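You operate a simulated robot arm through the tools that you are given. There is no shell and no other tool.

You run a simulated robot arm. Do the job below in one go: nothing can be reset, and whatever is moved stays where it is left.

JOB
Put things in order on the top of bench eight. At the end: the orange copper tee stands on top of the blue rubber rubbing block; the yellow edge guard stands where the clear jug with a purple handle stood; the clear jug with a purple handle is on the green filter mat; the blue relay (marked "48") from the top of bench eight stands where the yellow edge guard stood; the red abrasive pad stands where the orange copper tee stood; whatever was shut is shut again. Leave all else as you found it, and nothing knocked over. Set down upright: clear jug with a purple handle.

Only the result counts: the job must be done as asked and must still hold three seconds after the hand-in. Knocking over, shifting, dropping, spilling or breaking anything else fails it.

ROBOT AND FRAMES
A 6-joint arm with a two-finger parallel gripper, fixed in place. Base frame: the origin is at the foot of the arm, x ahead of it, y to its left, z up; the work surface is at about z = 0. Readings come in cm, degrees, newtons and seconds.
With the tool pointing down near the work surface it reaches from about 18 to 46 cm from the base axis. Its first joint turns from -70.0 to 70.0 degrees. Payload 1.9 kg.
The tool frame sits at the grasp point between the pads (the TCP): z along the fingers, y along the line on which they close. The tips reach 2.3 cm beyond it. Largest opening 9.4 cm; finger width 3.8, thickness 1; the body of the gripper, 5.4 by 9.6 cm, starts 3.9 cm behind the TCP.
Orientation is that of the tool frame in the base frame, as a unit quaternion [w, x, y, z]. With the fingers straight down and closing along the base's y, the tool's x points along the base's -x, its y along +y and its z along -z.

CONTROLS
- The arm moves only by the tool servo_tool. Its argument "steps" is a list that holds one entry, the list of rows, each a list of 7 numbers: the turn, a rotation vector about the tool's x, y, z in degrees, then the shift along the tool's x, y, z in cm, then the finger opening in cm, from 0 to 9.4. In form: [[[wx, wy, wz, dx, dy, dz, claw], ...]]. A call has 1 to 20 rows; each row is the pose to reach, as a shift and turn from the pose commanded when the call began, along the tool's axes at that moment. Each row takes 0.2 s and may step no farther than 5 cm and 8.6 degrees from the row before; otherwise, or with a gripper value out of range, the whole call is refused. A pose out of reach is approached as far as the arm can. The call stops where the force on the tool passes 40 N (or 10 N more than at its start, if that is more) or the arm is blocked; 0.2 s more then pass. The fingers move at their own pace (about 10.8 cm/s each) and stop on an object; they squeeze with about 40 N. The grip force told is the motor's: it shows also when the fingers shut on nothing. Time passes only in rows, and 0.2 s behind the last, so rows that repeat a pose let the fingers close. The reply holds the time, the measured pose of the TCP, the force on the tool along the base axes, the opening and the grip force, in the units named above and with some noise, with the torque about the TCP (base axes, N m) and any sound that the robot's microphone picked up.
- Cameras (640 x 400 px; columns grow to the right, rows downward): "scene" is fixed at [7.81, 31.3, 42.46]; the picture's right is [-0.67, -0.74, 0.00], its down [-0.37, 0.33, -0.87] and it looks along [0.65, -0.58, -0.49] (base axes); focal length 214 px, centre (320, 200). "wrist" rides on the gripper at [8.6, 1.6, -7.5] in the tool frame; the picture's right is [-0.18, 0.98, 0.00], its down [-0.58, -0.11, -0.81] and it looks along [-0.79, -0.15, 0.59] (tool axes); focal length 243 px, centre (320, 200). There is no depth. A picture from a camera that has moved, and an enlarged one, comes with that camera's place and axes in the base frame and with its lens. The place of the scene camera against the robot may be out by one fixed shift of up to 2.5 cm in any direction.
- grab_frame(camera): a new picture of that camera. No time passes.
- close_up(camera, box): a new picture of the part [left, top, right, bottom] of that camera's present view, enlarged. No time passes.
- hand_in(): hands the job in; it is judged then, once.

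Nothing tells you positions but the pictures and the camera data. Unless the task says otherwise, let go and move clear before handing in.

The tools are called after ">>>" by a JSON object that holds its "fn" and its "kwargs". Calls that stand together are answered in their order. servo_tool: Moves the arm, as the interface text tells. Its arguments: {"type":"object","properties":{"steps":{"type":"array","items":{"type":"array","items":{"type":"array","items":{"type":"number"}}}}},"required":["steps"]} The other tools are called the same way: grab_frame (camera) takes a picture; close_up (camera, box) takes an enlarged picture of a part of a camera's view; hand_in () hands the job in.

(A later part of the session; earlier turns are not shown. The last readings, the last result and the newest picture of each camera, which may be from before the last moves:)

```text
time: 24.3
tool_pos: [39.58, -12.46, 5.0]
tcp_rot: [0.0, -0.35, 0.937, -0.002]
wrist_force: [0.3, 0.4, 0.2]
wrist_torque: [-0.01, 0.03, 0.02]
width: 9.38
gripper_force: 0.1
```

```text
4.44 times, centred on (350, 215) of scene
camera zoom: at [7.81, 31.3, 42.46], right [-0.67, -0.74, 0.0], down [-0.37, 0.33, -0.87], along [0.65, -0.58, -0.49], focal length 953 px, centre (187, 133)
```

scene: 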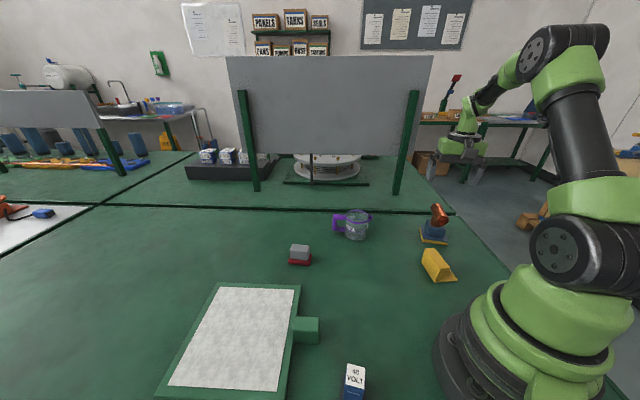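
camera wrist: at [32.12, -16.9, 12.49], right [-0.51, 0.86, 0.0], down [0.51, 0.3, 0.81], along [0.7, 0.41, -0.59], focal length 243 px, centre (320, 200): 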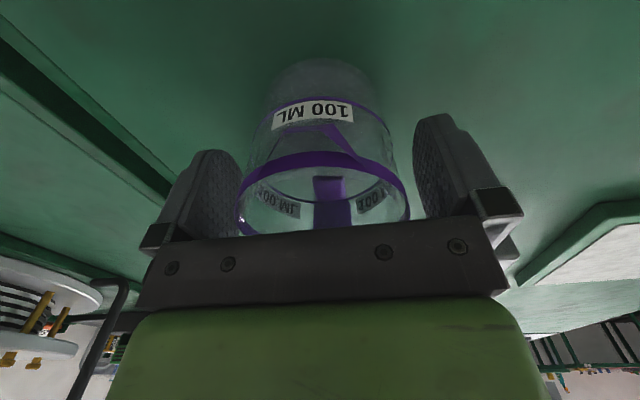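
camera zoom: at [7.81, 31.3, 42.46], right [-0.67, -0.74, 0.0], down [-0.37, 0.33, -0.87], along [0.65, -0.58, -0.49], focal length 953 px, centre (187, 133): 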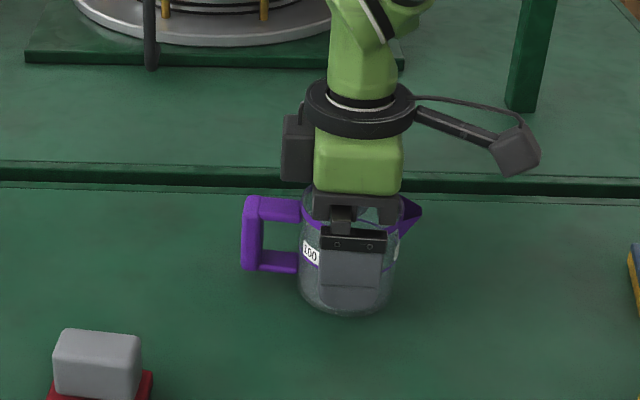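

The fingers straddle the jug's walls evenly. I'll close and lift gently.

>>> {"fn": "servo_tool", "kwargs": {"steps": [[[0, 0, 0, 0, 0, 0, 7.5], [0, 0, 0, 0, 0, 0, 6.5], [0, 0, 0, 0, 0, 0, 6], [0, 0, 0, 0, 0, 0, 5.5], [0, 0, 0, 0, 0, 0, 5.5]]]}}

>>> {"fn": "servo_tool", "kwargs": {"steps": [[[0, 0, 0, 0, 0, -0.5, 5], [0, 0, 0, 0, 0, -1.5, 5], [0, 0, 0, 0, 0, -3, 5], [0, 0, 0, 0, 0, -5, 5], [0, 0, 0, 0, 0, -5, 5]]]}}

>>> {"fn": "grab_frame", "kwargs": {"camera": "wrist"}}

>>> {"fn": "close_up", "kwargs": {"camera": "scene", "box": [290, 150, 430, 260]}}

```text
time: 25.5
tool_pos: [39.53, -12.55, 5.06]
tcp_rot: [0.0, -0.35, 0.937, -0.001]
wrist_force: [0.0, -0.4, 0.1]
wrist_torque: [0.0, 0.04, -0.01]
width: 6.74
gripper_force: 40.1
```

```text
time: 26.7
tool_pos: [39.6, -12.51, 9.87]
tcp_rot: [0.0, -0.35, 0.937, -0.002]
wrist_force: [0.1, -1.6, -1.3]
wrist_torque: [0.01, 0.0, 0.0]
width: 6.71
gripper_force: 39.8
```

```text
taken
camera wrist: at [32.11, -16.88, 17.44], right [-0.51, 0.86, 0.0], down [0.51, 0.3, 0.81], along [0.7, 0.41, -0.59], focal length 243 px, centre (320, 200)
```

wrist: 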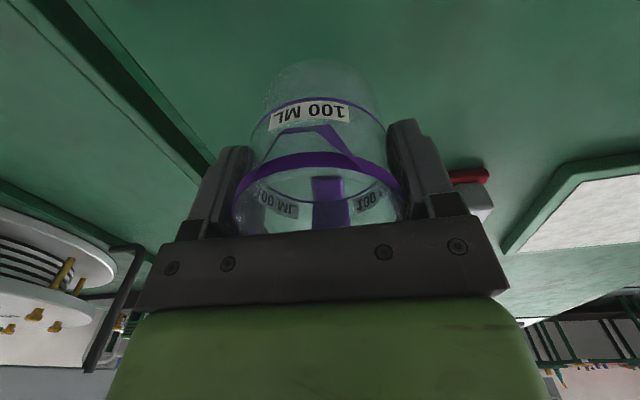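

```text
3.64 times, centred on (360, 205) of scene
camera zoom: at [7.81, 31.3, 42.46], right [-0.67, -0.74, 0.0], down [-0.37, 0.33, -0.87], along [0.65, -0.58, -0.49], focal length 780 px, centre (174, 182)
```

zoom: 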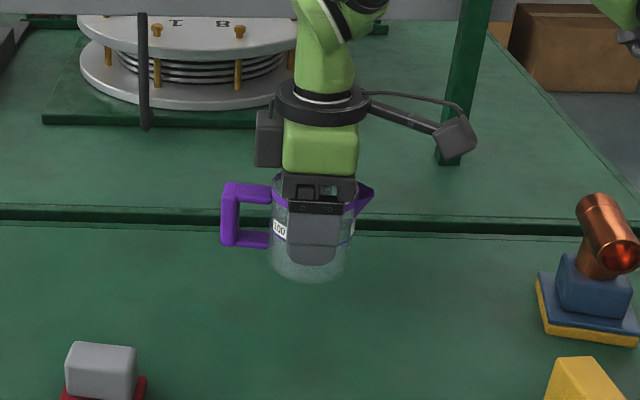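

The jug is held upright. I'll lift higher and carry it across to above the mat.

>>> {"fn": "servo_tool", "kwargs": {"steps": [[[0, 0, 0, 0, 0, -2, 5], [0, 0, 0, 0, 0, -5, 5], [0, 0, 0, -1, 1.7, -7, 5], [0, 0, 0, -3, 5.1, -7, 5], [0, 0, 0, -5, 8.5, -7, 5], [0, 0, 0, -7, 11.9, -7, 5], [0, 0, 0, -9, 15.3, -7, 5], [0, 0, 0, -11, 18.7, -7, 5], [0, 0, 0, -13, 22.1, -7, 5], [0, 0, 0, -15, 25.4, -7, 5], [0, 0, 0, -17, 28.7, -7, 5], [0, 0, 0, -18.7, 31.6, -7, 5], [0, 0, 0, -19.6, 33.1, -7, 5], [0, 0, 0, -19.93, 33.7, -7, 5], [0, 0, 0, -19.93, 33.7, -7, 5], [0, 0, 0, -19.93, 33.7, -7, 5]]]}}

>>> {"fn": "grab_frame", "kwargs": {"camera": "wrist"}}

>>> {"fn": "grab_frame", "kwargs": {"camera": "scene"}}

```text
time: 30.1
tool_pos: [32.49, 26.01, 16.78]
tcp_rot: [0.0, -0.35, 0.937, -0.001]
wrist_force: [0.0, -0.3, -0.9]
wrist_torque: [-0.02, -0.04, 0.01]
width: 6.74
gripper_force: 39.9
```

```text
taken
camera wrist: at [25.0, 21.59, 24.29], right [-0.51, 0.86, 0.0], down [0.51, 0.3, 0.81], along [0.7, 0.41, -0.59], focal length 243 px, centre (320, 200)
```

wrist: 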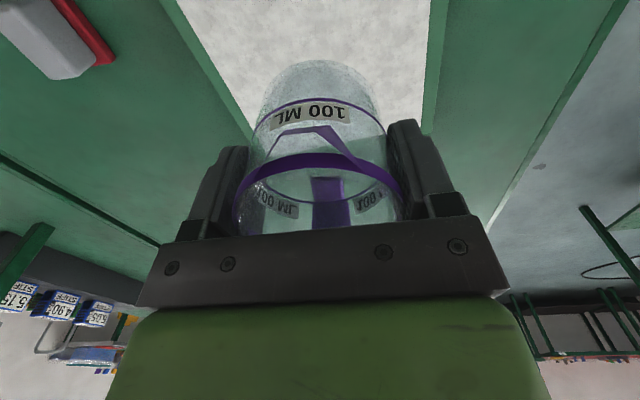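

```text
taken
```

scene: 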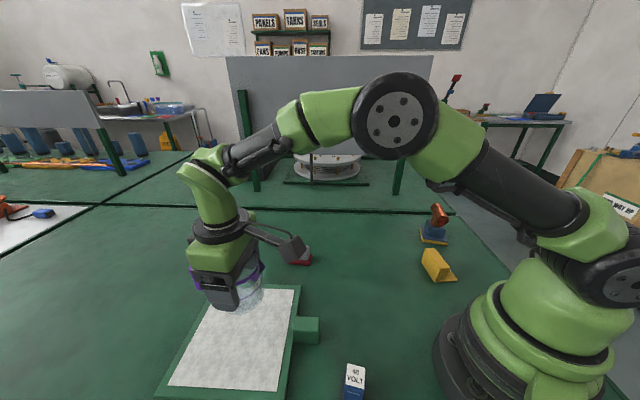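

The jug is over the mat. I'll lower it to just above the surface.

>>> {"fn": "servo_tool", "kwargs": {"steps": [[[0, 0, 0, 0, 0, 2, 5], [0, 0, 0, 0, 0, 5, 5], [0, 0, 0, 0, 0, 7.5, 5], [0, 0, 0, 0, 0, 9, 5], [0, 0, 0, 0, 0, 9.6, 5], [0, 0, 0, 0, 0, 9.6, 5]]]}}

>>> {"fn": "close_up", "kwargs": {"camera": "scene", "box": [150, 220, 330, 400]}}

>>> {"fn": "grab_frame", "kwargs": {"camera": "wrist"}}

```text
time: 31.5
tool_pos: [32.63, 26.03, 7.18]
tcp_rot: [0.0, -0.35, 0.937, -0.001]
wrist_force: [-0.3, 0.2, -1.1]
wrist_torque: [-0.03, 0.05, -0.02]
width: 6.71
gripper_force: 40.3
```

```text
2.22 times, centred on (240, 310) of scene
camera zoom: at [7.81, 31.3, 42.46], right [-0.67, -0.74, 0.0], down [-0.37, 0.33, -0.87], along [0.65, -0.58, -0.49], focal length 477 px, centre (498, -44)
```

zoom: 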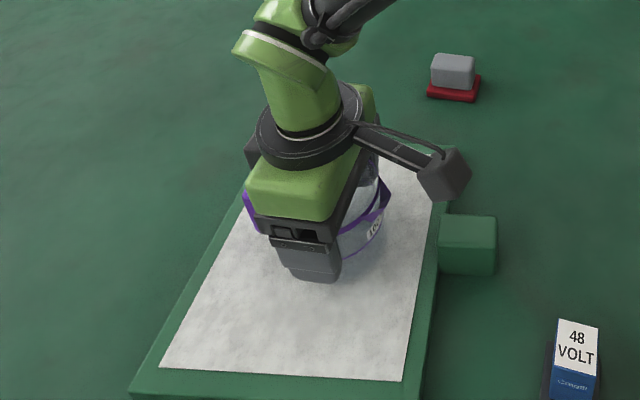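

```text
taken
camera wrist: at [25.05, 21.61, 14.72], right [-0.51, 0.86, 0.0], down [0.51, 0.3, 0.81], along [0.7, 0.41, -0.59], focal length 243 px, centre (320, 200)
```

wrist: 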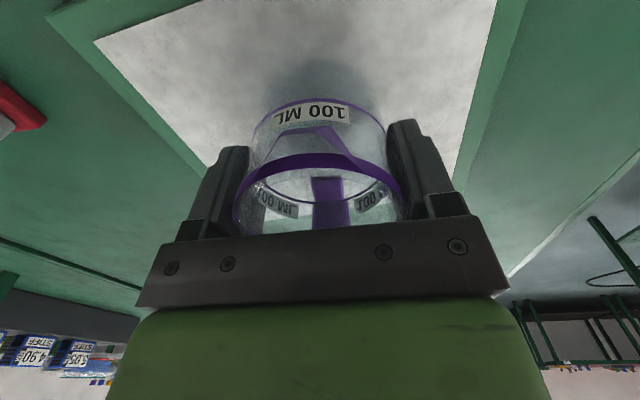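

It is about 1 cm above the mat. I'll lower it in small steps and watch the force.

>>> {"fn": "servo_tool", "kwargs": {"steps": [[[0, 0, 0, 0, 0, 0.2, 5], [0, 0, 0, 0, 0, 0.4, 5], [0, 0, 0, 0, 0, 0.6, 5], [0, 0, 0, 0, 0, 0.6, 5]]]}}

>>> {"fn": "servo_tool", "kwargs": {"steps": [[[0, 0, 0, 0, 0, 0.15, 5], [0, 0, 0, 0, 0, 0.15, 5]]]}}

>>> {"fn": "servo_tool", "kwargs": {"steps": [[[0, 0, 0, 0, 0, 0.15, 5], [0, 0, 0, 0, 0, 0.15, 5]]]}}

```text
time: 32.5
tool_pos: [32.55, 26.04, 6.59]
tcp_rot: [0.001, -0.35, 0.937, -0.001]
wrist_force: [-0.4, -1.2, 2.0]
wrist_torque: [0.05, 0.07, 0.04]
width: 6.71
gripper_force: 40.3
```

```text
time: 33.1
tool_pos: [32.63, 26.01, 6.51]
tcp_rot: [0.001, -0.351, 0.936, -0.001]
wrist_force: [-4.8, -1.3, 24.3]
wrist_torque: [0.1, 0.5, 0.1]
width: 6.73
gripper_force: 40.4
```

```text
time: 33.7
tool_pos: [32.53, 26.03, 6.33]
tcp_rot: [0.001, -0.35, 0.937, -0.001]
wrist_force: [-3.8, 7.5, 26.9]
wrist_torque: [0.49, 0.37, 0.03]
width: 6.7
gripper_force: 39.8
```

The jug reached the mat at about z = 6.55. I'll back off to relieve the pressure and then release.

>>> {"fn": "servo_tool", "kwargs": {"steps": [[[0, 0, 0, 0, 0, -0.15, 5], [0, 0, 0, 0, 0, -0.15, 5]]]}}

>>> {"fn": "close_up", "kwargs": {"camera": "scene", "box": [200, 240, 320, 350]}}

```text
time: 34.3
tool_pos: [32.57, 26.0, 6.31]
tcp_rot: [0.0, -0.35, 0.937, -0.002]
wrist_force: [3.3, 1.6, 8.1]
wrist_torque: [0.28, -0.16, -0.08]
width: 6.71
gripper_force: 40.1
```

```text
3.64 times, centred on (260, 295) of scene
camera zoom: at [7.81, 31.3, 42.46], right [-0.67, -0.74, 0.0], down [-0.37, 0.33, -0.87], along [0.65, -0.58, -0.49], focal length 780 px, centre (538, -146)
```

zoom: 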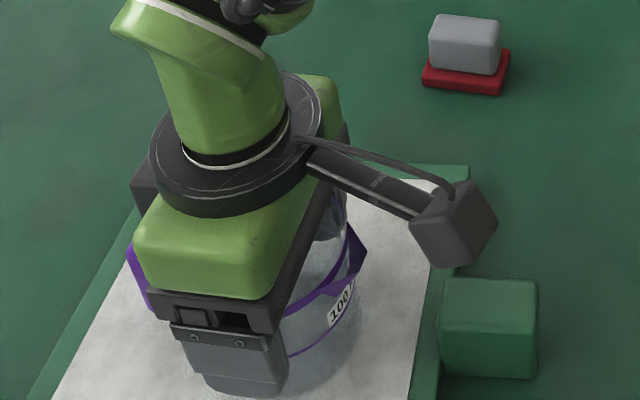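

The load is light now. I'll open the fingers gradually and rise straight up.

>>> {"fn": "servo_tool", "kwargs": {"steps": [[[0, 0, 0, 0, 0, 0, 6.9], [0, 0, 0, 0, 0, 0, 7.5], [0, 0, 0, 0, 0, 0, 8.5], [0, 0, 0, 0, 0, 0, 9.4], [0, 0, 0, 0, 0, 0, 9.4]]]}}

>>> {"fn": "grab_frame", "kwargs": {"camera": "wrist"}}

>>> {"fn": "servo_tool", "kwargs": {"steps": [[[0, 0, 0, 0, 0, -1, 9.4], [0, 0, 0, 0, 0, -3, 9.4], [0, 0, 0, 0, 0, -6, 9.4], [0, 0, 0, 0, 0, -10, 9.4], [0, 0, 0, 0, 0, -14, 9.4], [0, 0, 0, 0, 0, -14, 9.4]]]}}

>>> {"fn": "grab_frame", "kwargs": {"camera": "wrist"}}

>>> {"fn": "grab_frame", "kwargs": {"camera": "scene"}}

```text
time: 35.5
tool_pos: [32.64, 26.01, 6.39]
tcp_rot: [-0.001, -0.351, 0.936, -0.001]
wrist_force: [0.3, -0.5, 0.8]
wrist_torque: [-0.01, 0.01, -0.01]
width: 9.42
gripper_force: 0.1
```

```text
taken
camera wrist: at [25.08, 21.56, 13.96], right [-0.51, 0.86, 0.0], down [0.51, 0.3, 0.81], along [0.7, 0.41, -0.59], focal length 243 px, centre (320, 200)
```

wrist: 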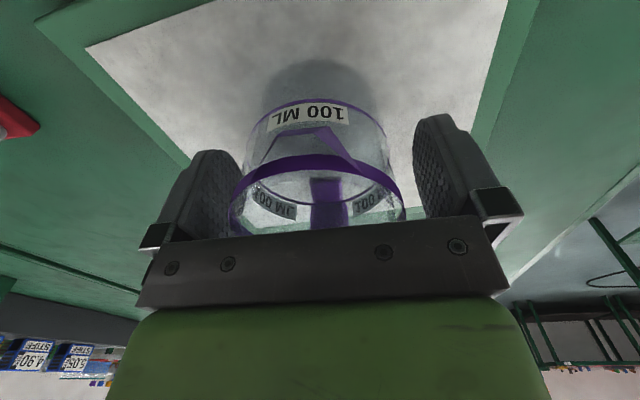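

```text
time: 36.9
tool_pos: [32.74, 26.0, 20.52]
tcp_rot: [-0.001, -0.35, 0.937, -0.001]
wrist_force: [0.4, 0.3, 0.0]
wrist_torque: [-0.02, -0.03, 0.01]
width: 9.4
gripper_force: 0.0
```

```text
taken
camera wrist: at [25.22, 21.59, 27.98], right [-0.51, 0.86, 0.0], down [0.51, 0.3, 0.81], along [0.7, 0.41, -0.59], focal length 243 px, centre (320, 200)
```

wrist: 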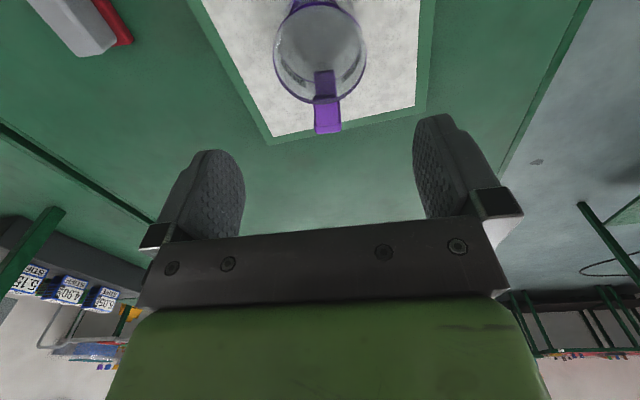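

```text
taken
```

scene: 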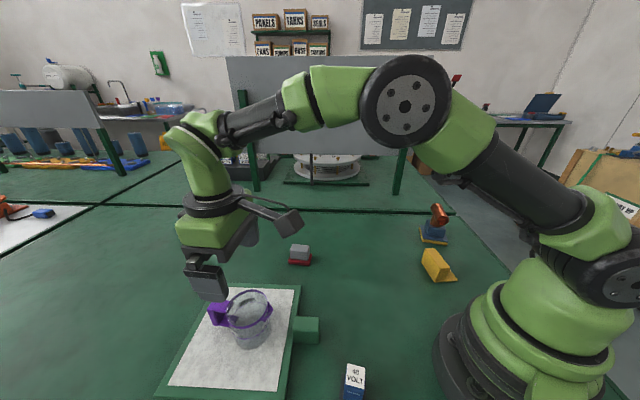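

The jug stands upright on the mat. The tool is already aligned with the red pad's grip, so I'll take the pad next and hover over it.

>>> {"fn": "servo_tool", "kwargs": {"steps": [[[0, 0, 0.3, 1, -4.2, 0, 9.4], [0, 0, 0.6, 2, -8.4, 0, 9.4], [0, 0, 0.9, 3, -12.6, 0, 9.4], [0, 0, 1.2, 4, -16.8, 0, 9.4], [0, 0, 1.5, 4.8, -20.7, 2, 9.4], [0, 0, 1.5, 4.8, -20.7, 5, 9.4], [0, 0, 1.5, 4.8, -20.7, 7, 9.4], [0, 0, 1.5, 4.8, -20.7, 7, 9.4]]]}}

>>> {"fn": "grab_frame", "kwargs": {"camera": "wrist"}}

>>> {"fn": "close_up", "kwargs": {"camera": "wrist", "box": [250, 40, 390, 160]}}

>>> {"fn": "close_up", "kwargs": {"camera": "scene", "box": [250, 200, 350, 280]}}

```text
time: 38.7
tool_pos: [42.66, 7.25, 13.33]
tcp_rot: [0.0, -0.338, 0.941, -0.001]
wrist_force: [0.9, -0.1, 0.7]
wrist_torque: [0.03, 0.0, 0.01]
width: 9.43
gripper_force: 0.1
```

```text
taken
camera wrist: at [34.96, 3.01, 20.96], right [-0.48, 0.88, 0.0], down [0.52, 0.29, 0.81], along [0.71, 0.39, -0.59], focal length 243 px, centre (320, 200)
```

wrist: 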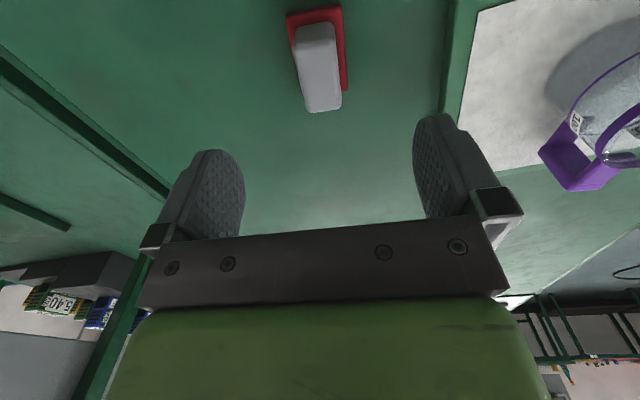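

```text
3.33 times, centred on (320, 100) of wrist
camera zoom: at [34.96, 3.01, 20.96], right [-0.48, 0.88, 0.0], down [0.52, 0.29, 0.81], along [0.71, 0.39, -0.59], focal length 809 px, centre (320, 533)
```

zoom: 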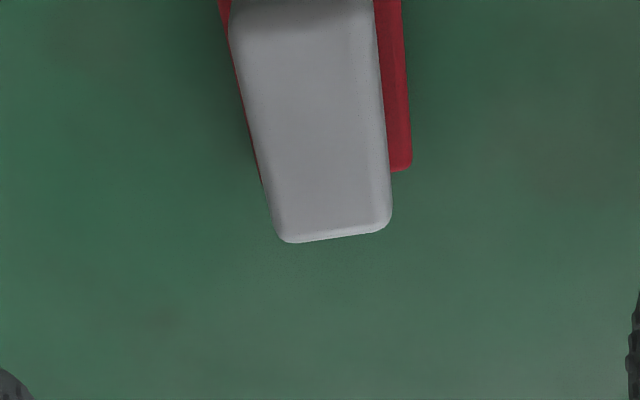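

```text
5.00 times, centred on (300, 240) of scene
camera zoom: at [7.81, 31.3, 42.46], right [-0.67, -0.74, 0.0], down [-0.37, 0.33, -0.87], along [0.65, -0.58, -0.49], focal length 1072 px, centre (420, 0)
```

zoom: 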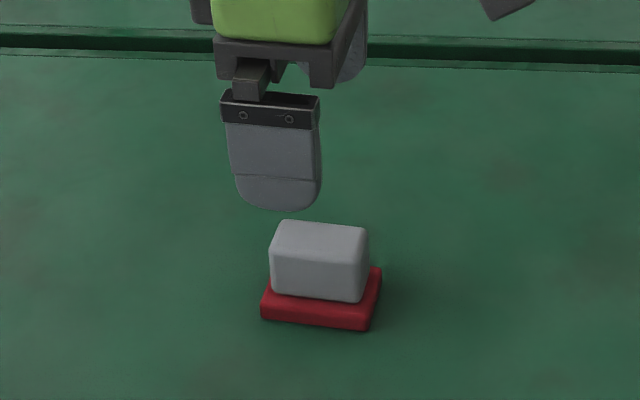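

The pad's grey grip is centred and aligned. I'll descend to about z = 3.8 so the tips stay just above the red base, then grip.

>>> {"fn": "servo_tool", "kwargs": {"steps": [[[0, 0, 0, 0, 0, 3, 9.4], [0, 0, 0, 0, 0, 6, 9.4], [0, 0, 0, 0, 0, 8, 8], [0, 0, 0, 0, 0, 9.5, 6], [0, 0, 0, 0, 0, 9.5, 6]]]}}

>>> {"fn": "grab_frame", "kwargs": {"camera": "wrist"}}

>>> {"fn": "close_up", "kwargs": {"camera": "scene", "box": [250, 200, 350, 280]}}

```text
time: 39.9
tool_pos: [42.5, 7.26, 3.99]
tcp_rot: [0.0, -0.338, 0.941, -0.002]
wrist_force: [0.3, 0.2, 0.3]
wrist_torque: [0.0, 0.01, 0.04]
width: 5.99
gripper_force: 0.1
```

```text
taken
camera wrist: at [34.94, 3.03, 11.4], right [-0.48, 0.88, 0.0], down [0.52, 0.29, 0.81], along [0.71, 0.39, -0.59], focal length 243 px, centre (320, 200)
```

wrist: 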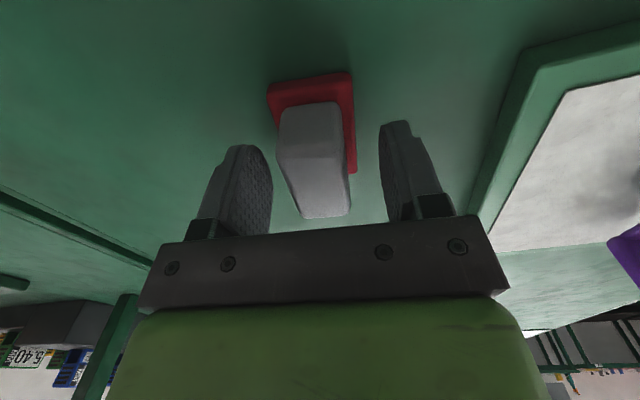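

```text
5.00 times, centred on (300, 240) of scene
camera zoom: at [7.81, 31.3, 42.46], right [-0.67, -0.74, 0.0], down [-0.37, 0.33, -0.87], along [0.65, -0.58, -0.49], focal length 1072 px, centre (420, 0)
```

zoom: 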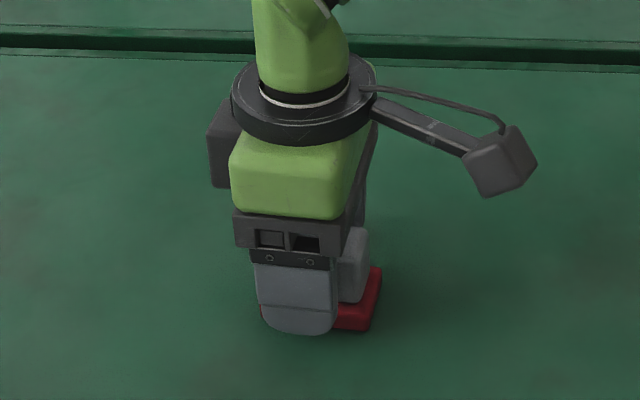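

The fingers straddle the grip. I'll close and lift.

>>> {"fn": "servo_tool", "kwargs": {"steps": [[[0, 0, 0, 0, 0, 0, 4], [0, 0, 0, 0, 0, 0, 2], [0, 0, 0, 0, 0, 0, 1.5], [0, 0, 0, 0, 0, 0, 1.5]]]}}

>>> {"fn": "servo_tool", "kwargs": {"steps": [[[0, 0, 0, 0, 0, -0.5, 1], [0, 0, 0, 0, 0, -2, 1], [0, 0, 0, 0, 0, -5, 1], [0, 0, 0, 0, 0, -9, 1], [0, 0, 0, 0, 0, -9, 1]]]}}

>>> {"fn": "grab_frame", "kwargs": {"camera": "wrist"}}

>>> {"fn": "grab_frame", "kwargs": {"camera": "scene"}}

```text
time: 40.9
tool_pos: [42.46, 7.29, 3.89]
tcp_rot: [-0.001, -0.338, 0.941, -0.002]
wrist_force: [-0.8, 0.4, 0.2]
wrist_torque: [0.01, 0.0, 0.01]
width: 2.72
gripper_force: 39.7
```

```text
time: 42.1
tool_pos: [42.68, 7.28, 13.0]
tcp_rot: [-0.001, -0.339, 0.941, -0.001]
wrist_force: [0.2, -1.1, -0.2]
wrist_torque: [-0.02, 0.01, -0.03]
width: 2.71
gripper_force: 40.0
```

```text
taken
camera wrist: at [35.08, 3.01, 20.61], right [-0.48, 0.88, 0.0], down [0.52, 0.29, 0.81], along [0.71, 0.39, -0.59], focal length 243 px, centre (320, 200)
```

wrist: 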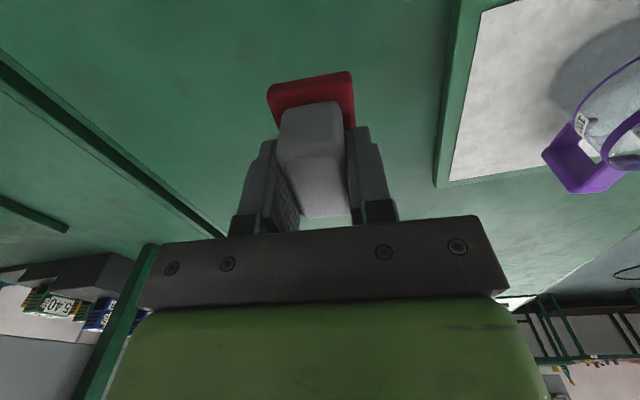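

```text
taken
```

scene: 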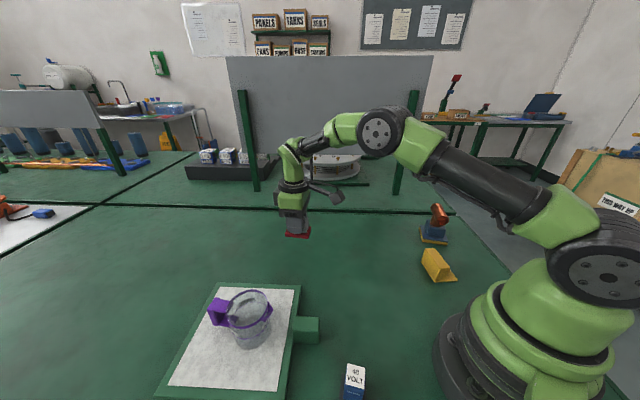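

The pad is held. I'll carry it to the tee's former spot at (22.65, -1.3).

>>> {"fn": "servo_tool", "kwargs": {"steps": [[[0, 0, 0, 2, 0.6, 0, 1], [0, 0, 0, 6, 1.7, 0, 1], [0, 0, 0, 10, 2.9, 0, 1], [0, 0, 0, 14, 4.1, 0, 1], [0, 0, 0, 18, 5.2, 0, 1], [0, 0, 0, 20.2, 5.9, 0, 1], [0, 0, 0, 20.86, 6.07, 1.5, 1], [0, 0, 0, 20.86, 6.07, 4, 1], [0, 0, 0, 20.86, 6.07, 6.5, 1], [0, 0, 0, 20.86, 6.07, 8, 1], [0, 0, 0, 20.86, 6.07, 8, 1]]]}}

>>> {"fn": "grab_frame", "kwargs": {"camera": "wrist"}}

>>> {"fn": "grab_frame", "kwargs": {"camera": "scene"}}

```text
time: 44.5
tool_pos: [22.6, -1.29, 5.03]
tcp_rot: [0.0, -0.338, 0.941, -0.002]
wrist_force: [-0.2, -0.6, -0.6]
wrist_torque: [0.01, 0.0, -0.01]
width: 2.7
gripper_force: 40.2
```

```text
taken
camera wrist: at [14.97, -5.53, 12.49], right [-0.48, 0.88, 0.0], down [0.52, 0.29, 0.81], along [0.71, 0.39, -0.59], focal length 243 px, centre (320, 200)
```

wrist: 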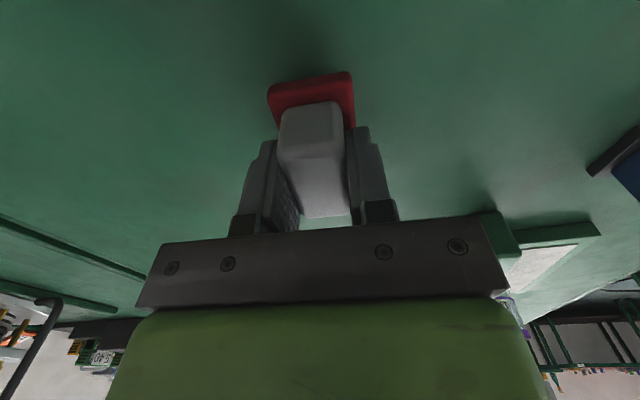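

```text
taken
```

scene: 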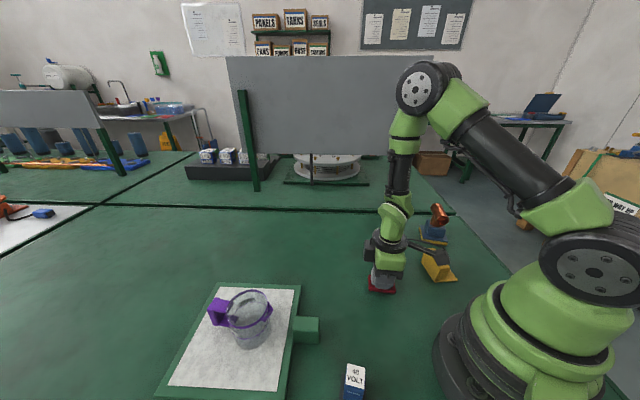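

The pad is about 1 cm above the tee's spot. I'll lower it gently.

>>> {"fn": "servo_tool", "kwargs": {"steps": [[[0, 0, 0, 0, 0, 0.4, 1], [0, 0, 0, 0, 0, 0.8, 1], [0, 0, 0, 0, 0, 1.0, 1], [0, 0, 0, 0, 0, 1.0, 1]]]}}

```text
time: 45.5
tool_pos: [22.52, -1.44, 4.02]
tcp_rot: [0.0, -0.338, 0.941, -0.001]
wrist_force: [-0.4, 0.5, 0.3]
wrist_torque: [-0.03, 0.02, -0.02]
width: 2.72
gripper_force: 39.9
```

>>> {"fn": "servo_tool", "kwargs": {"steps": [[[0, 0, 0, 0, 0, 0.1, 1], [0, 0, 0, 0, 0, 0.1, 1]]]}}

```text
time: 46.1
tool_pos: [22.41, -1.35, 3.94]
tcp_rot: [-0.001, -0.338, 0.941, -0.002]
wrist_force: [-4.4, -2.8, 29.5]
wrist_torque: [0.02, 0.17, -0.01]
width: 2.72
gripper_force: 40.0
```

The pad is firmly on the bench. I'll release it and rise.

>>> {"fn": "servo_tool", "kwargs": {"steps": [[[0, 0, 0, 0, 0, -0.08, 1], [0, 0, 0, 0, 0, -0.08, 3], [0, 0, 0, 0, 0, -0.08, 5], [0, 0, 0, 0, 0, -0.08, 6], [0, 0, 0, 0, 0, -1, 6], [0, 0, 0, 0, 0, -4, 6], [0, 0, 0, 0, 0, -8, 7], [0, 0, 0, 0, 0, -12, 9.4], [0, 0, 0, 0, 0, -16, 9.4], [0, 0, 0, 0, 0, -16, 9.4]]]}}

>>> {"fn": "grab_frame", "kwargs": {"camera": "wrist"}}

>>> {"fn": "grab_frame", "kwargs": {"camera": "scene"}}

```text
time: 48.3
tool_pos: [22.5, -1.35, 20.0]
tcp_rot: [-0.001, -0.338, 0.941, -0.003]
wrist_force: [0.1, 0.3, -0.4]
wrist_torque: [-0.02, 0.0, -0.01]
width: 9.4
gripper_force: 0.1
```

```text
taken
camera wrist: at [14.91, -5.53, 27.46], right [-0.48, 0.88, 0.0], down [0.52, 0.29, 0.81], along [0.71, 0.39, -0.59], focal length 243 px, centre (320, 200)
```

wrist: 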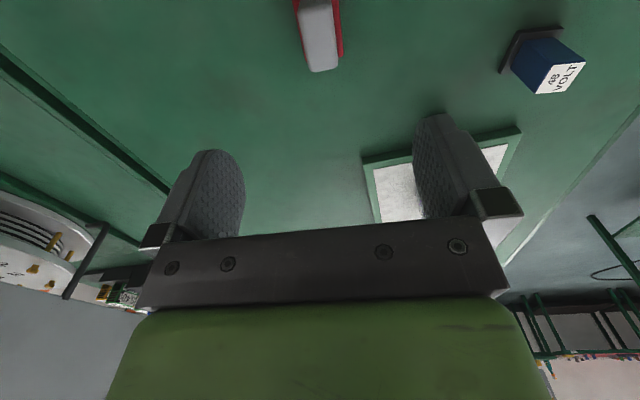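

```text
taken
```

scene: 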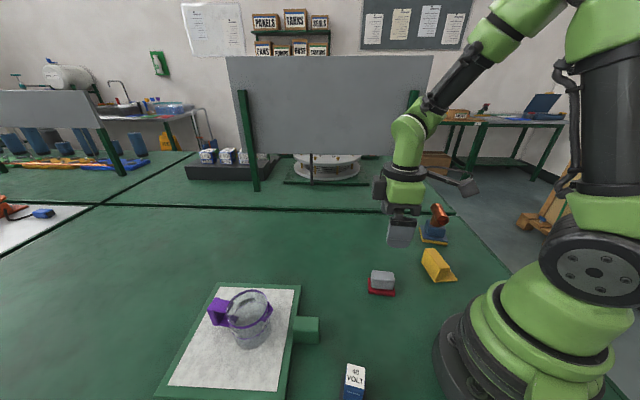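

The pad is in place. The relay is in good view here, so I'll zoom in on it before moving to the guard.

>>> {"fn": "close_up", "kwargs": {"camera": "wrist", "box": [480, 10, 600, 110]}}

>>> {"fn": "servo_tool", "kwargs": {"steps": [[[0, 0, 8.2, 1, -1, 0, 9.4], [0, 0, 16.4, 2.5, -3, 0, 9.4], [0, 0, 24.6, 4, -4.5, 0, 9.4], [0, 0, 32.8, 6, -6, 0, 9.4], [0, 0, 41, 9, -6.5, 0, 9.4], [0, 0, 49.2, 11, -7, 0, 9.4], [0, 0, 57.4, 12.5, -7.2, 0, 9.4], [0, 0, 65.6, 13.5, -7.3, 0, 9.4], [0, 0, 73.8, 13.5, -7.3, 0, 9.4], [0, 0, 75.8, 13.5, -7.3, 0, 9.4], [0, 0, 75.8, 13.5, -7.3, 0, 9.4]]]}}

>>> {"fn": "grab_frame", "kwargs": {"camera": "wrist"}}

```text
4.00 times, centred on (540, 60) of wrist
camera zoom: at [14.91, -5.53, 27.46], right [-0.48, 0.88, 0.0], down [0.52, 0.29, 0.81], along [0.71, 0.39, -0.59], focal length 970 px, centre (-560, 760)
```

zoom: 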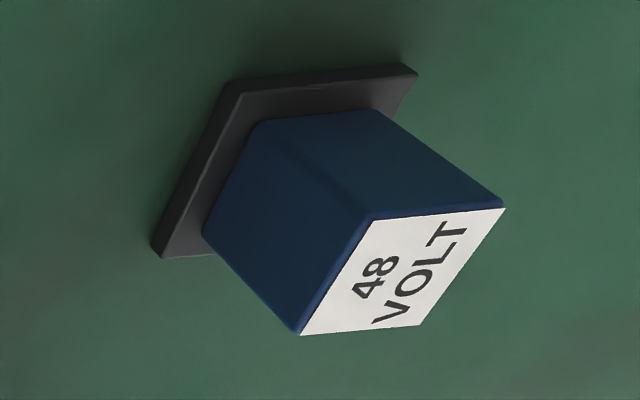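

```text
time: 50.7
tool_pos: [16.73, -15.61, 20.09]
tcp_rot: [0.0, 0.312, 0.95, -0.002]
wrist_force: [-0.9, -0.2, -0.9]
wrist_torque: [-0.02, 0.02, -0.02]
width: 9.4
gripper_force: 0.0
```

```text
taken
camera wrist: at [10.8, -9.13, 27.45], right [0.73, 0.68, 0.0], down [0.4, -0.43, 0.81], along [0.55, -0.59, -0.59], focal length 243 px, centre (320, 200)
```

wrist: 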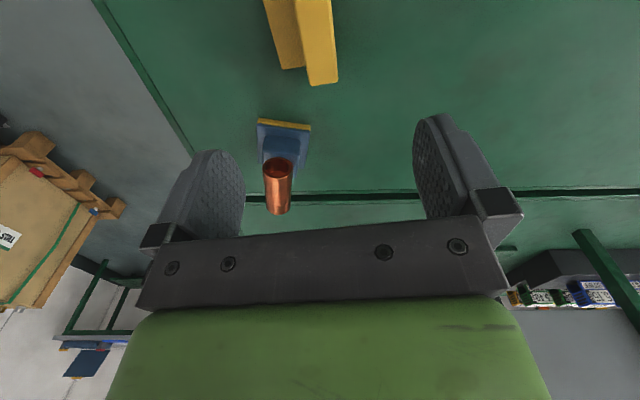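

The guard is under the tool. I'll descend partway for a closer alignment check.

>>> {"fn": "servo_tool", "kwargs": {"steps": [[[0, 0, 0, 0, 0, 3, 9.4], [0, 0, 0, 0, 0, 6, 9.4], [0, 0, 0, 0, 0, 9, 9.4], [0, 0, 0, 0, 0, 9, 9.4]]]}}

>>> {"fn": "grab_frame", "kwargs": {"camera": "wrist"}}

>>> {"fn": "close_up", "kwargs": {"camera": "wrist", "box": [240, 30, 400, 150]}}

```text
time: 51.7
tool_pos: [16.76, -15.48, 10.93]
tcp_rot: [0.001, 0.312, 0.95, -0.001]
wrist_force: [0.4, -0.5, -0.4]
wrist_torque: [0.03, 0.02, 0.02]
width: 9.38
gripper_force: 0.1
```

```text
taken
camera wrist: at [10.84, -9.02, 18.37], right [0.73, 0.68, 0.0], down [0.4, -0.43, 0.81], along [0.55, -0.59, -0.59], focal length 243 px, centre (320, 200)
```

wrist: 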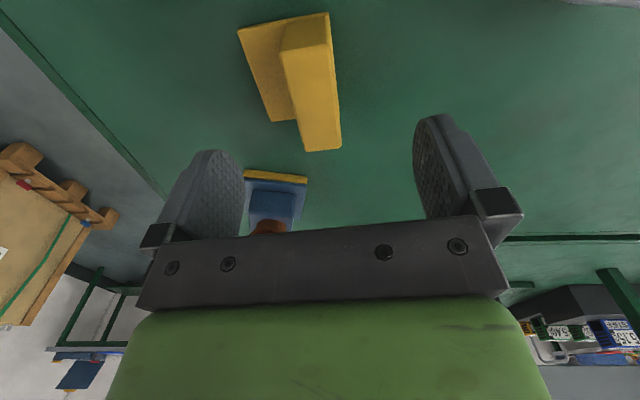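

```text
3.33 times, centred on (320, 90) of wrist
camera zoom: at [10.84, -9.02, 18.37], right [0.73, 0.68, 0.0], down [0.4, -0.43, 0.81], along [0.55, -0.59, -0.59], focal length 809 px, centre (320, 567)
```

zoom: 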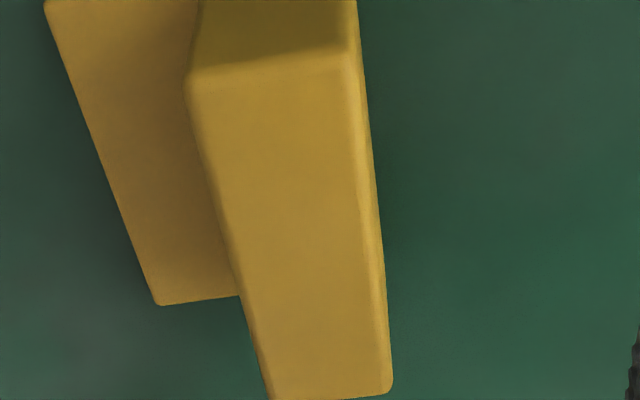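

I'll correct by -0.25 cm and 2°, then descend to z ≈ 3.3 so the fingertips clear the thin flange.

>>> {"fn": "servo_tool", "kwargs": {"steps": [[[0, 0, 2, 0, -0.25, 2, 9.4], [0, 0, 2, 0, -0.25, 5, 9.4], [0, 0, 2, 0, -0.25, 7, 9.4], [0, 0, 2, 0, -0.25, 7.6, 9.4], [0, 0, 2, 0, -0.25, 7.6, 9.4]]]}}

>>> {"fn": "grab_frame", "kwargs": {"camera": "wrist"}}

>>> {"fn": "close_up", "kwargs": {"camera": "scene", "box": [390, 200, 490, 300]}}

```text
time: 52.9
tool_pos: [16.53, -15.78, 3.41]
tcp_rot: [0.001, 0.328, 0.945, -0.001]
wrist_force: [-0.3, -1.0, -0.4]
wrist_torque: [0.0, 0.0, 0.01]
width: 9.38
gripper_force: 0.0
```

```text
taken
camera wrist: at [10.96, -9.1, 10.85], right [0.75, 0.66, 0.0], down [0.39, -0.44, 0.81], along [0.53, -0.61, -0.59], focal length 243 px, centre (320, 200)
```

wrist: 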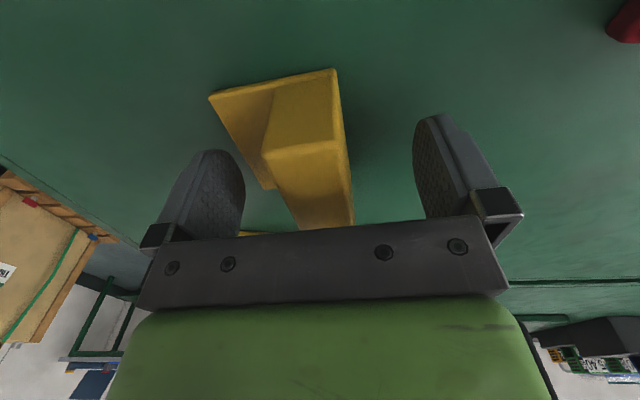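

```text
4.00 times, centred on (440, 250) of scene
camera zoom: at [7.81, 31.3, 42.46], right [-0.67, -0.74, 0.0], down [-0.37, 0.33, -0.87], along [0.65, -0.58, -0.49], focal length 858 px, centre (-160, 0)
```

zoom: 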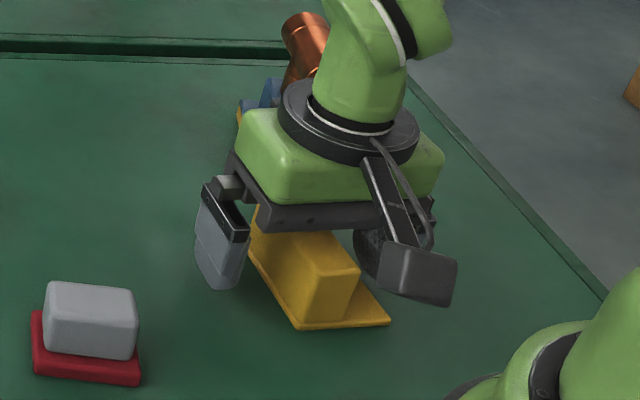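

The body is centred between the fingers. I'll close on it and lift.

>>> {"fn": "servo_tool", "kwargs": {"steps": [[[0, 0, 0, 0, 0, 0, 6], [0, 0, 0, 0, 0, 0, 4], [0, 0, 0, 0, 0, 0, 2], [0, 0, 0, 0, 0, 0, 1.5], [0, 0, 0, 0, 0, 0, 1.5]]]}}

>>> {"fn": "servo_tool", "kwargs": {"steps": [[[0, 0, 0, 0, 0, -0.5, 1], [0, 0, 0, 0, 0, -2, 1], [0, 0, 0, 0, 0, -6, 1], [0, 0, 0, 0, 0, -10, 1], [0, 0, 0, 0, 0, -12, 1], [0, 0, 0, 0, 0, -12, 1]]]}}

>>> {"fn": "grab_frame", "kwargs": {"camera": "wrist"}}

>>> {"fn": "grab_frame", "kwargs": {"camera": "scene"}}

```text
time: 54.1
tool_pos: [16.67, -15.83, 3.45]
tcp_rot: [0.001, 0.328, 0.945, 0.0]
wrist_force: [0.2, -0.1, 0.4]
wrist_torque: [0.03, 0.01, 0.0]
width: 2.72
gripper_force: 40.5
```

```text
time: 55.5
tool_pos: [16.69, -15.89, 15.31]
tcp_rot: [0.001, 0.328, 0.945, -0.001]
wrist_force: [0.4, 0.3, -0.3]
wrist_torque: [0.02, 0.0, 0.0]
width: 2.71
gripper_force: 39.8
```

```text
taken
camera wrist: at [11.02, -9.23, 22.88], right [0.75, 0.66, 0.0], down [0.39, -0.44, 0.81], along [0.53, -0.61, -0.59], focal length 243 px, centre (320, 200)
```

wrist: 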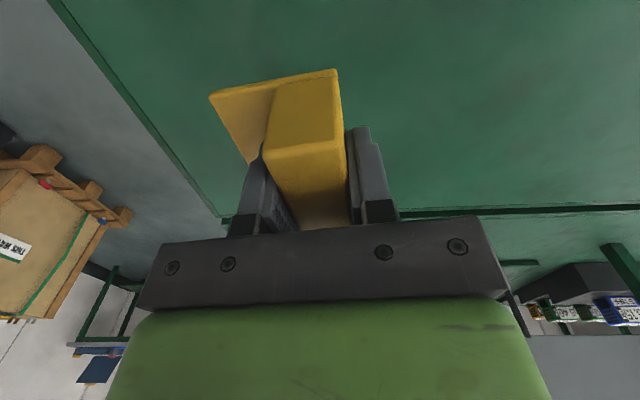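

```text
taken
```

scene: 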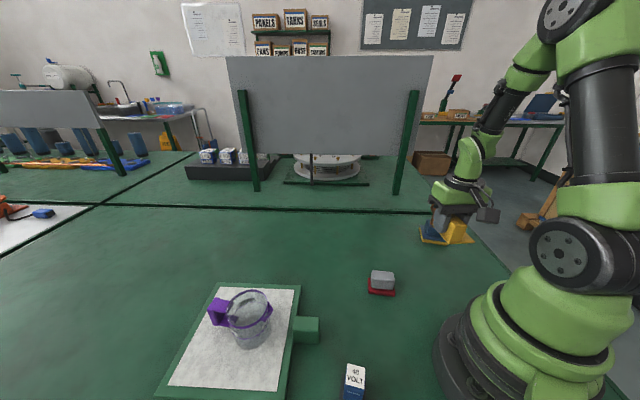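

The guard is held. I'll carry it to the jug's former spot.

>>> {"fn": "servo_tool", "kwargs": {"steps": [[[0, 0, 0, -1.5, 1.7, 0, 1], [0, 0, 0, -4, 4.6, 0, 1], [0, 0, 0, -7, 8, 0, 1], [0, 0, 0, -10, 11.4, 0, 1], [0, 0, 0, -13, 14.9, 0, 1], [0, 0, 0, -15.2, 17.4, 0, 1], [0, 0, 0, -15.84, 18.1, 0, 1], [0, 0, 0, -15.84, 18.1, 3, 1], [0, 0, 0, -15.84, 18.1, 6, 1], [0, 0, 0, -15.84, 18.1, 9, 1], [0, 0, 0, -15.84, 18.1, 10.8, 1], [0, 0, 0, -15.84, 18.1, 10.8, 1]]]}}

>>> {"fn": "grab_frame", "kwargs": {"camera": "wrist"}}

>>> {"fn": "close_up", "kwargs": {"camera": "scene", "box": [280, 150, 460, 280]}}

```text
time: 58.1
tool_pos: [40.3, -11.36, 4.54]
tcp_rot: [0.0, 0.328, 0.945, -0.001]
wrist_force: [-0.8, -0.2, -1.2]
wrist_torque: [-0.01, -0.02, -0.06]
width: 2.73
gripper_force: 39.2
```

```text
taken
camera wrist: at [34.56, -4.67, 12.04], right [0.75, 0.66, 0.0], down [0.39, -0.44, 0.81], along [0.53, -0.61, -0.59], focal length 243 px, centre (320, 200)
```

wrist: 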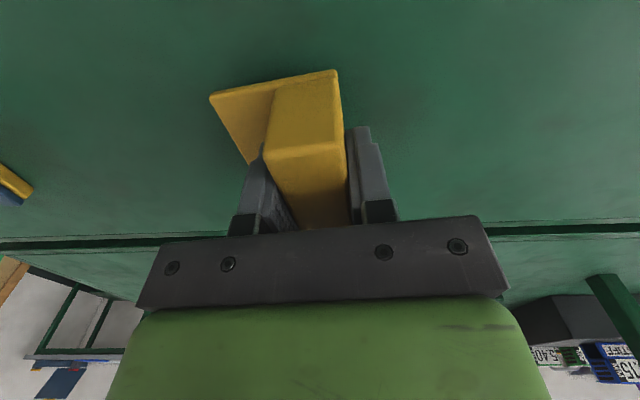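

```text
3.08 times, centred on (370, 215) of scene
camera zoom: at [7.81, 31.3, 42.46], right [-0.67, -0.74, 0.0], down [-0.37, 0.33, -0.87], along [0.65, -0.58, -0.49], focal length 660 px, centre (166, 154)
```

zoom: 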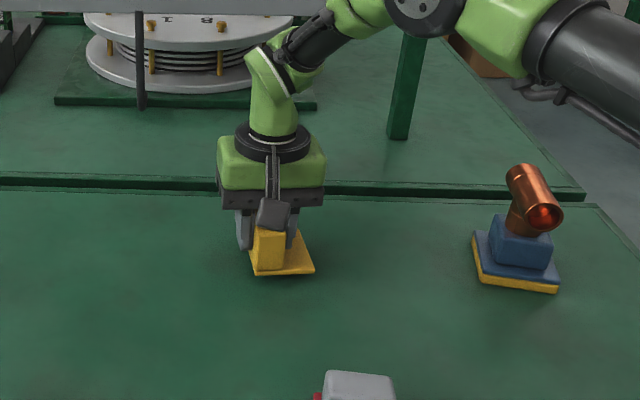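

The guard is about 1 cm above the bench. I'll lower gently.

>>> {"fn": "servo_tool", "kwargs": {"steps": [[[0, 0, 0, 0, 0, 0.4, 1], [0, 0, 0, 0, 0, 0.8, 1], [0, 0, 0, 0, 0, 1.0, 1], [0, 0, 0, 0, 0, 1.0, 1]]]}}

```text
time: 59.1
tool_pos: [40.29, -11.55, 3.56]
tcp_rot: [0.001, 0.328, 0.945, -0.001]
wrist_force: [0.4, 0.0, -0.1]
wrist_torque: [0.02, 0.01, -0.01]
width: 2.76
gripper_force: 40.4
```

>>> {"fn": "servo_tool", "kwargs": {"steps": [[[0, 0, 0, 0, 0, 0.1, 1], [0, 0, 0, 0, 0, 0.1, 1]]]}}

```text
time: 59.7
tool_pos: [40.33, -11.42, 3.5]
tcp_rot: [0.0, 0.328, 0.945, -0.002]
wrist_force: [0.5, -1.3, -0.1]
wrist_torque: [0.01, 0.0, 0.03]
width: 2.71
gripper_force: 39.8
```

>>> {"fn": "servo_tool", "kwargs": {"steps": [[[0, 0, 0, 0, 0, 0.1, 1], [0, 0, 0, 0, 0, 0.1, 1]]]}}

```text
time: 60.3
tool_pos: [40.31, -11.5, 3.4]
tcp_rot: [0.001, 0.328, 0.945, -0.002]
wrist_force: [-5.0, -1.5, 10.3]
wrist_torque: [0.04, 0.07, 0.04]
width: 2.75
gripper_force: 40.2
```

It has touched down, so I'll release and rise.

>>> {"fn": "servo_tool", "kwargs": {"steps": [[[0, 0, 0, 0, 0, -0.04, 2.5], [0, 0, 0, 0, 0, -0.04, 4], [0, 0, 0, 0, 0, -0.04, 6], [0, 0, 0, 0, 0, -0.04, 6], [0, 0, 0, 0, 0, -1, 6], [0, 0, 0, 0, 0, -4, 6], [0, 0, 0, 0, 0, -8, 7], [0, 0, 0, 0, 0, -12, 9.4], [0, 0, 0, 0, 0, -16, 9.4], [0, 0, 0, 0, 0, -16, 9.4]]]}}

>>> {"fn": "grab_frame", "kwargs": {"camera": "wrist"}}

>>> {"fn": "grab_frame", "kwargs": {"camera": "scene"}}

```text
time: 62.5
tool_pos: [40.2, -11.25, 19.42]
tcp_rot: [0.0, 0.328, 0.945, -0.002]
wrist_force: [-0.7, 0.2, 0.6]
wrist_torque: [0.05, -0.03, -0.02]
width: 9.39
gripper_force: 0.1
```

```text
taken
camera wrist: at [34.48, -4.67, 26.87], right [0.75, 0.66, 0.0], down [0.39, -0.44, 0.81], along [0.53, -0.61, -0.59], focal length 243 px, centre (320, 200)
```

wrist: 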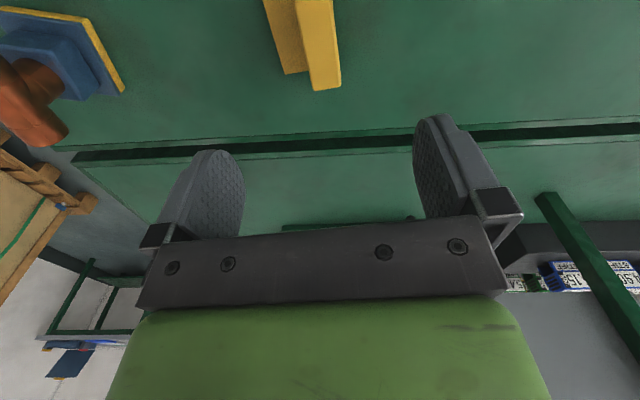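

```text
taken
```

scene: 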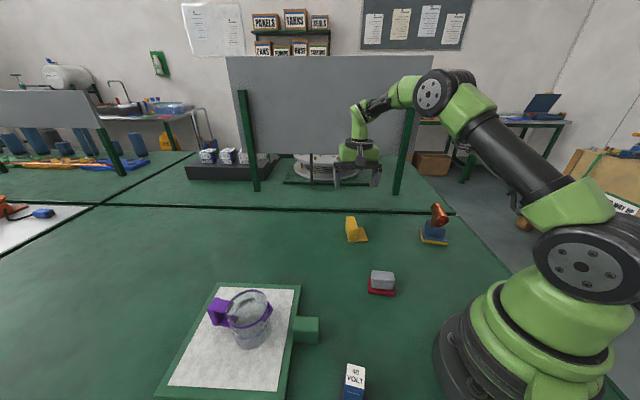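

The guard is in place. Last is the relay at about (14.2, 18.8), standing square to about 32°. I'll move over it and align.

>>> {"fn": "servo_tool", "kwargs": {"steps": [[[0, 0, -7, 3.9, 0.75, 0, 9.4], [0, 0, -14.2, 7.8, 1.5, 0, 9.4], [0, 0, -21.4, 11.7, 2.25, 0, 9.4], [0, 0, -28.6, 15.6, 3, 0, 9.4], [0, 0, -35.8, 19.5, 3.75, 0, 9.4], [0, 0, -43, 23.4, 4.5, 0, 9.4], [0, 0, -50.2, 27.3, 5.25, 0, 9.4], [0, 0, -57.4, 31.2, 6, 0, 9.4], [0, 0, -64.6, 35.1, 6.75, 0, 9.4], [0, 0, -70.6, 39.07, 7.51, 0, 9.4], [0, 0, -70.6, 39.07, 7.51, 0, 9.4]]]}}

>>> {"fn": "grab_frame", "kwargs": {"camera": "wrist"}}

>>> {"fn": "grab_frame", "kwargs": {"camera": "scene"}}

```text
time: 64.9
tool_pos: [14.18, 19.02, 19.24]
tcp_rot: [0.0, -0.278, 0.961, -0.002]
wrist_force: [-0.1, 0.1, 0.3]
wrist_torque: [-0.02, -0.01, 0.03]
width: 9.41
gripper_force: 0.2
```

```text
taken
camera wrist: at [6.14, 15.79, 26.76], right [-0.37, 0.93, 0.0], down [0.55, 0.22, 0.81], along [0.75, 0.3, -0.59], focal length 243 px, centre (320, 200)
```

wrist: 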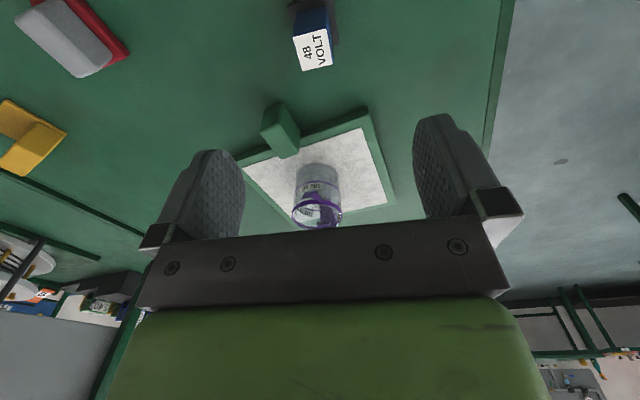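

```text
taken
```

scene: 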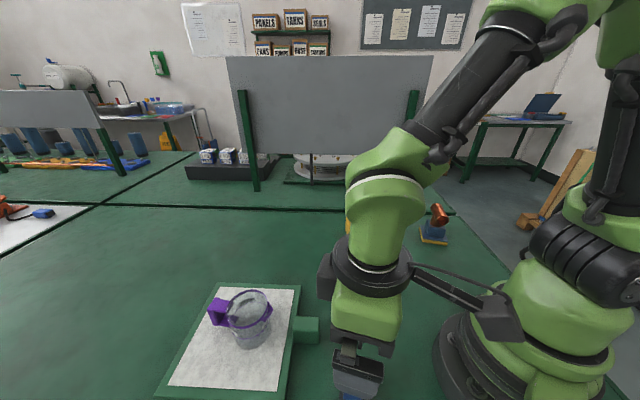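

>>> {"fn": "servo_tool", "kwargs": {"steps": [[[0, 0, 0, 0, 0, 2, 9.4], [0, 0, 0, 0, 0, 5, 9.4], [0, 0, 0, 0, 0, 7.5, 9.4], [0, 0, 0, 0, 0, 7.5, 9.4]]]}}

>>> {"fn": "grab_frame", "kwargs": {"camera": "wrist"}}

>>> {"fn": "close_up", "kwargs": {"camera": "wrist", "box": [250, 20, 390, 140]}}

```text
time: 65.9
tool_pos: [14.32, 18.69, 11.48]
tcp_rot: [0.0, -0.278, 0.961, -0.002]
wrist_force: [-0.3, 0.8, -0.1]
wrist_torque: [-0.02, 0.0, 0.03]
width: 9.38
gripper_force: 0.0
```

```text
taken
camera wrist: at [6.23, 15.55, 19.1], right [-0.37, 0.93, 0.0], down [0.55, 0.22, 0.81], along [0.75, 0.3, -0.59], focal length 243 px, centre (320, 200)
```

wrist: 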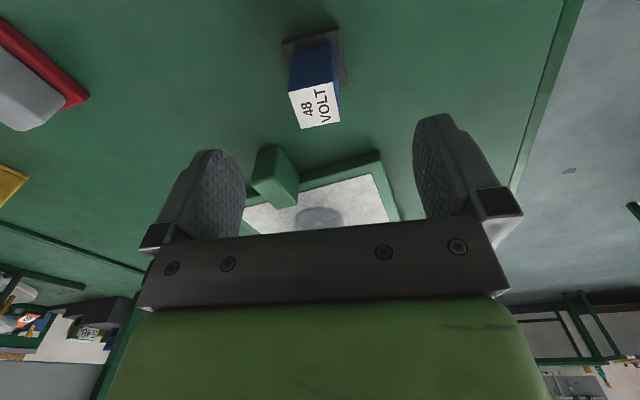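

```text
3.33 times, centred on (320, 80) of wrist
camera zoom: at [6.23, 15.55, 19.1], right [-0.37, 0.93, 0.0], down [0.55, 0.22, 0.81], along [0.75, 0.3, -0.59], focal length 809 px, centre (320, 600)
```

zoom: 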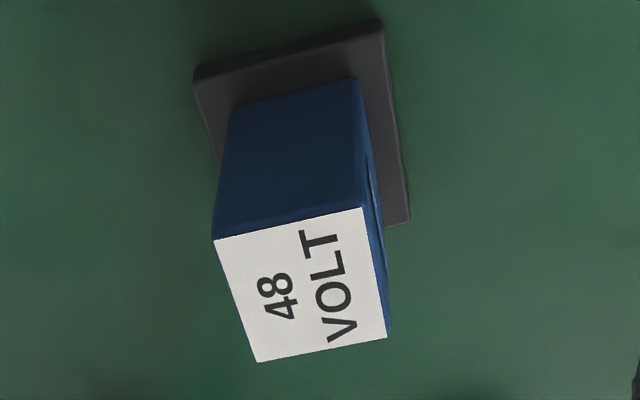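

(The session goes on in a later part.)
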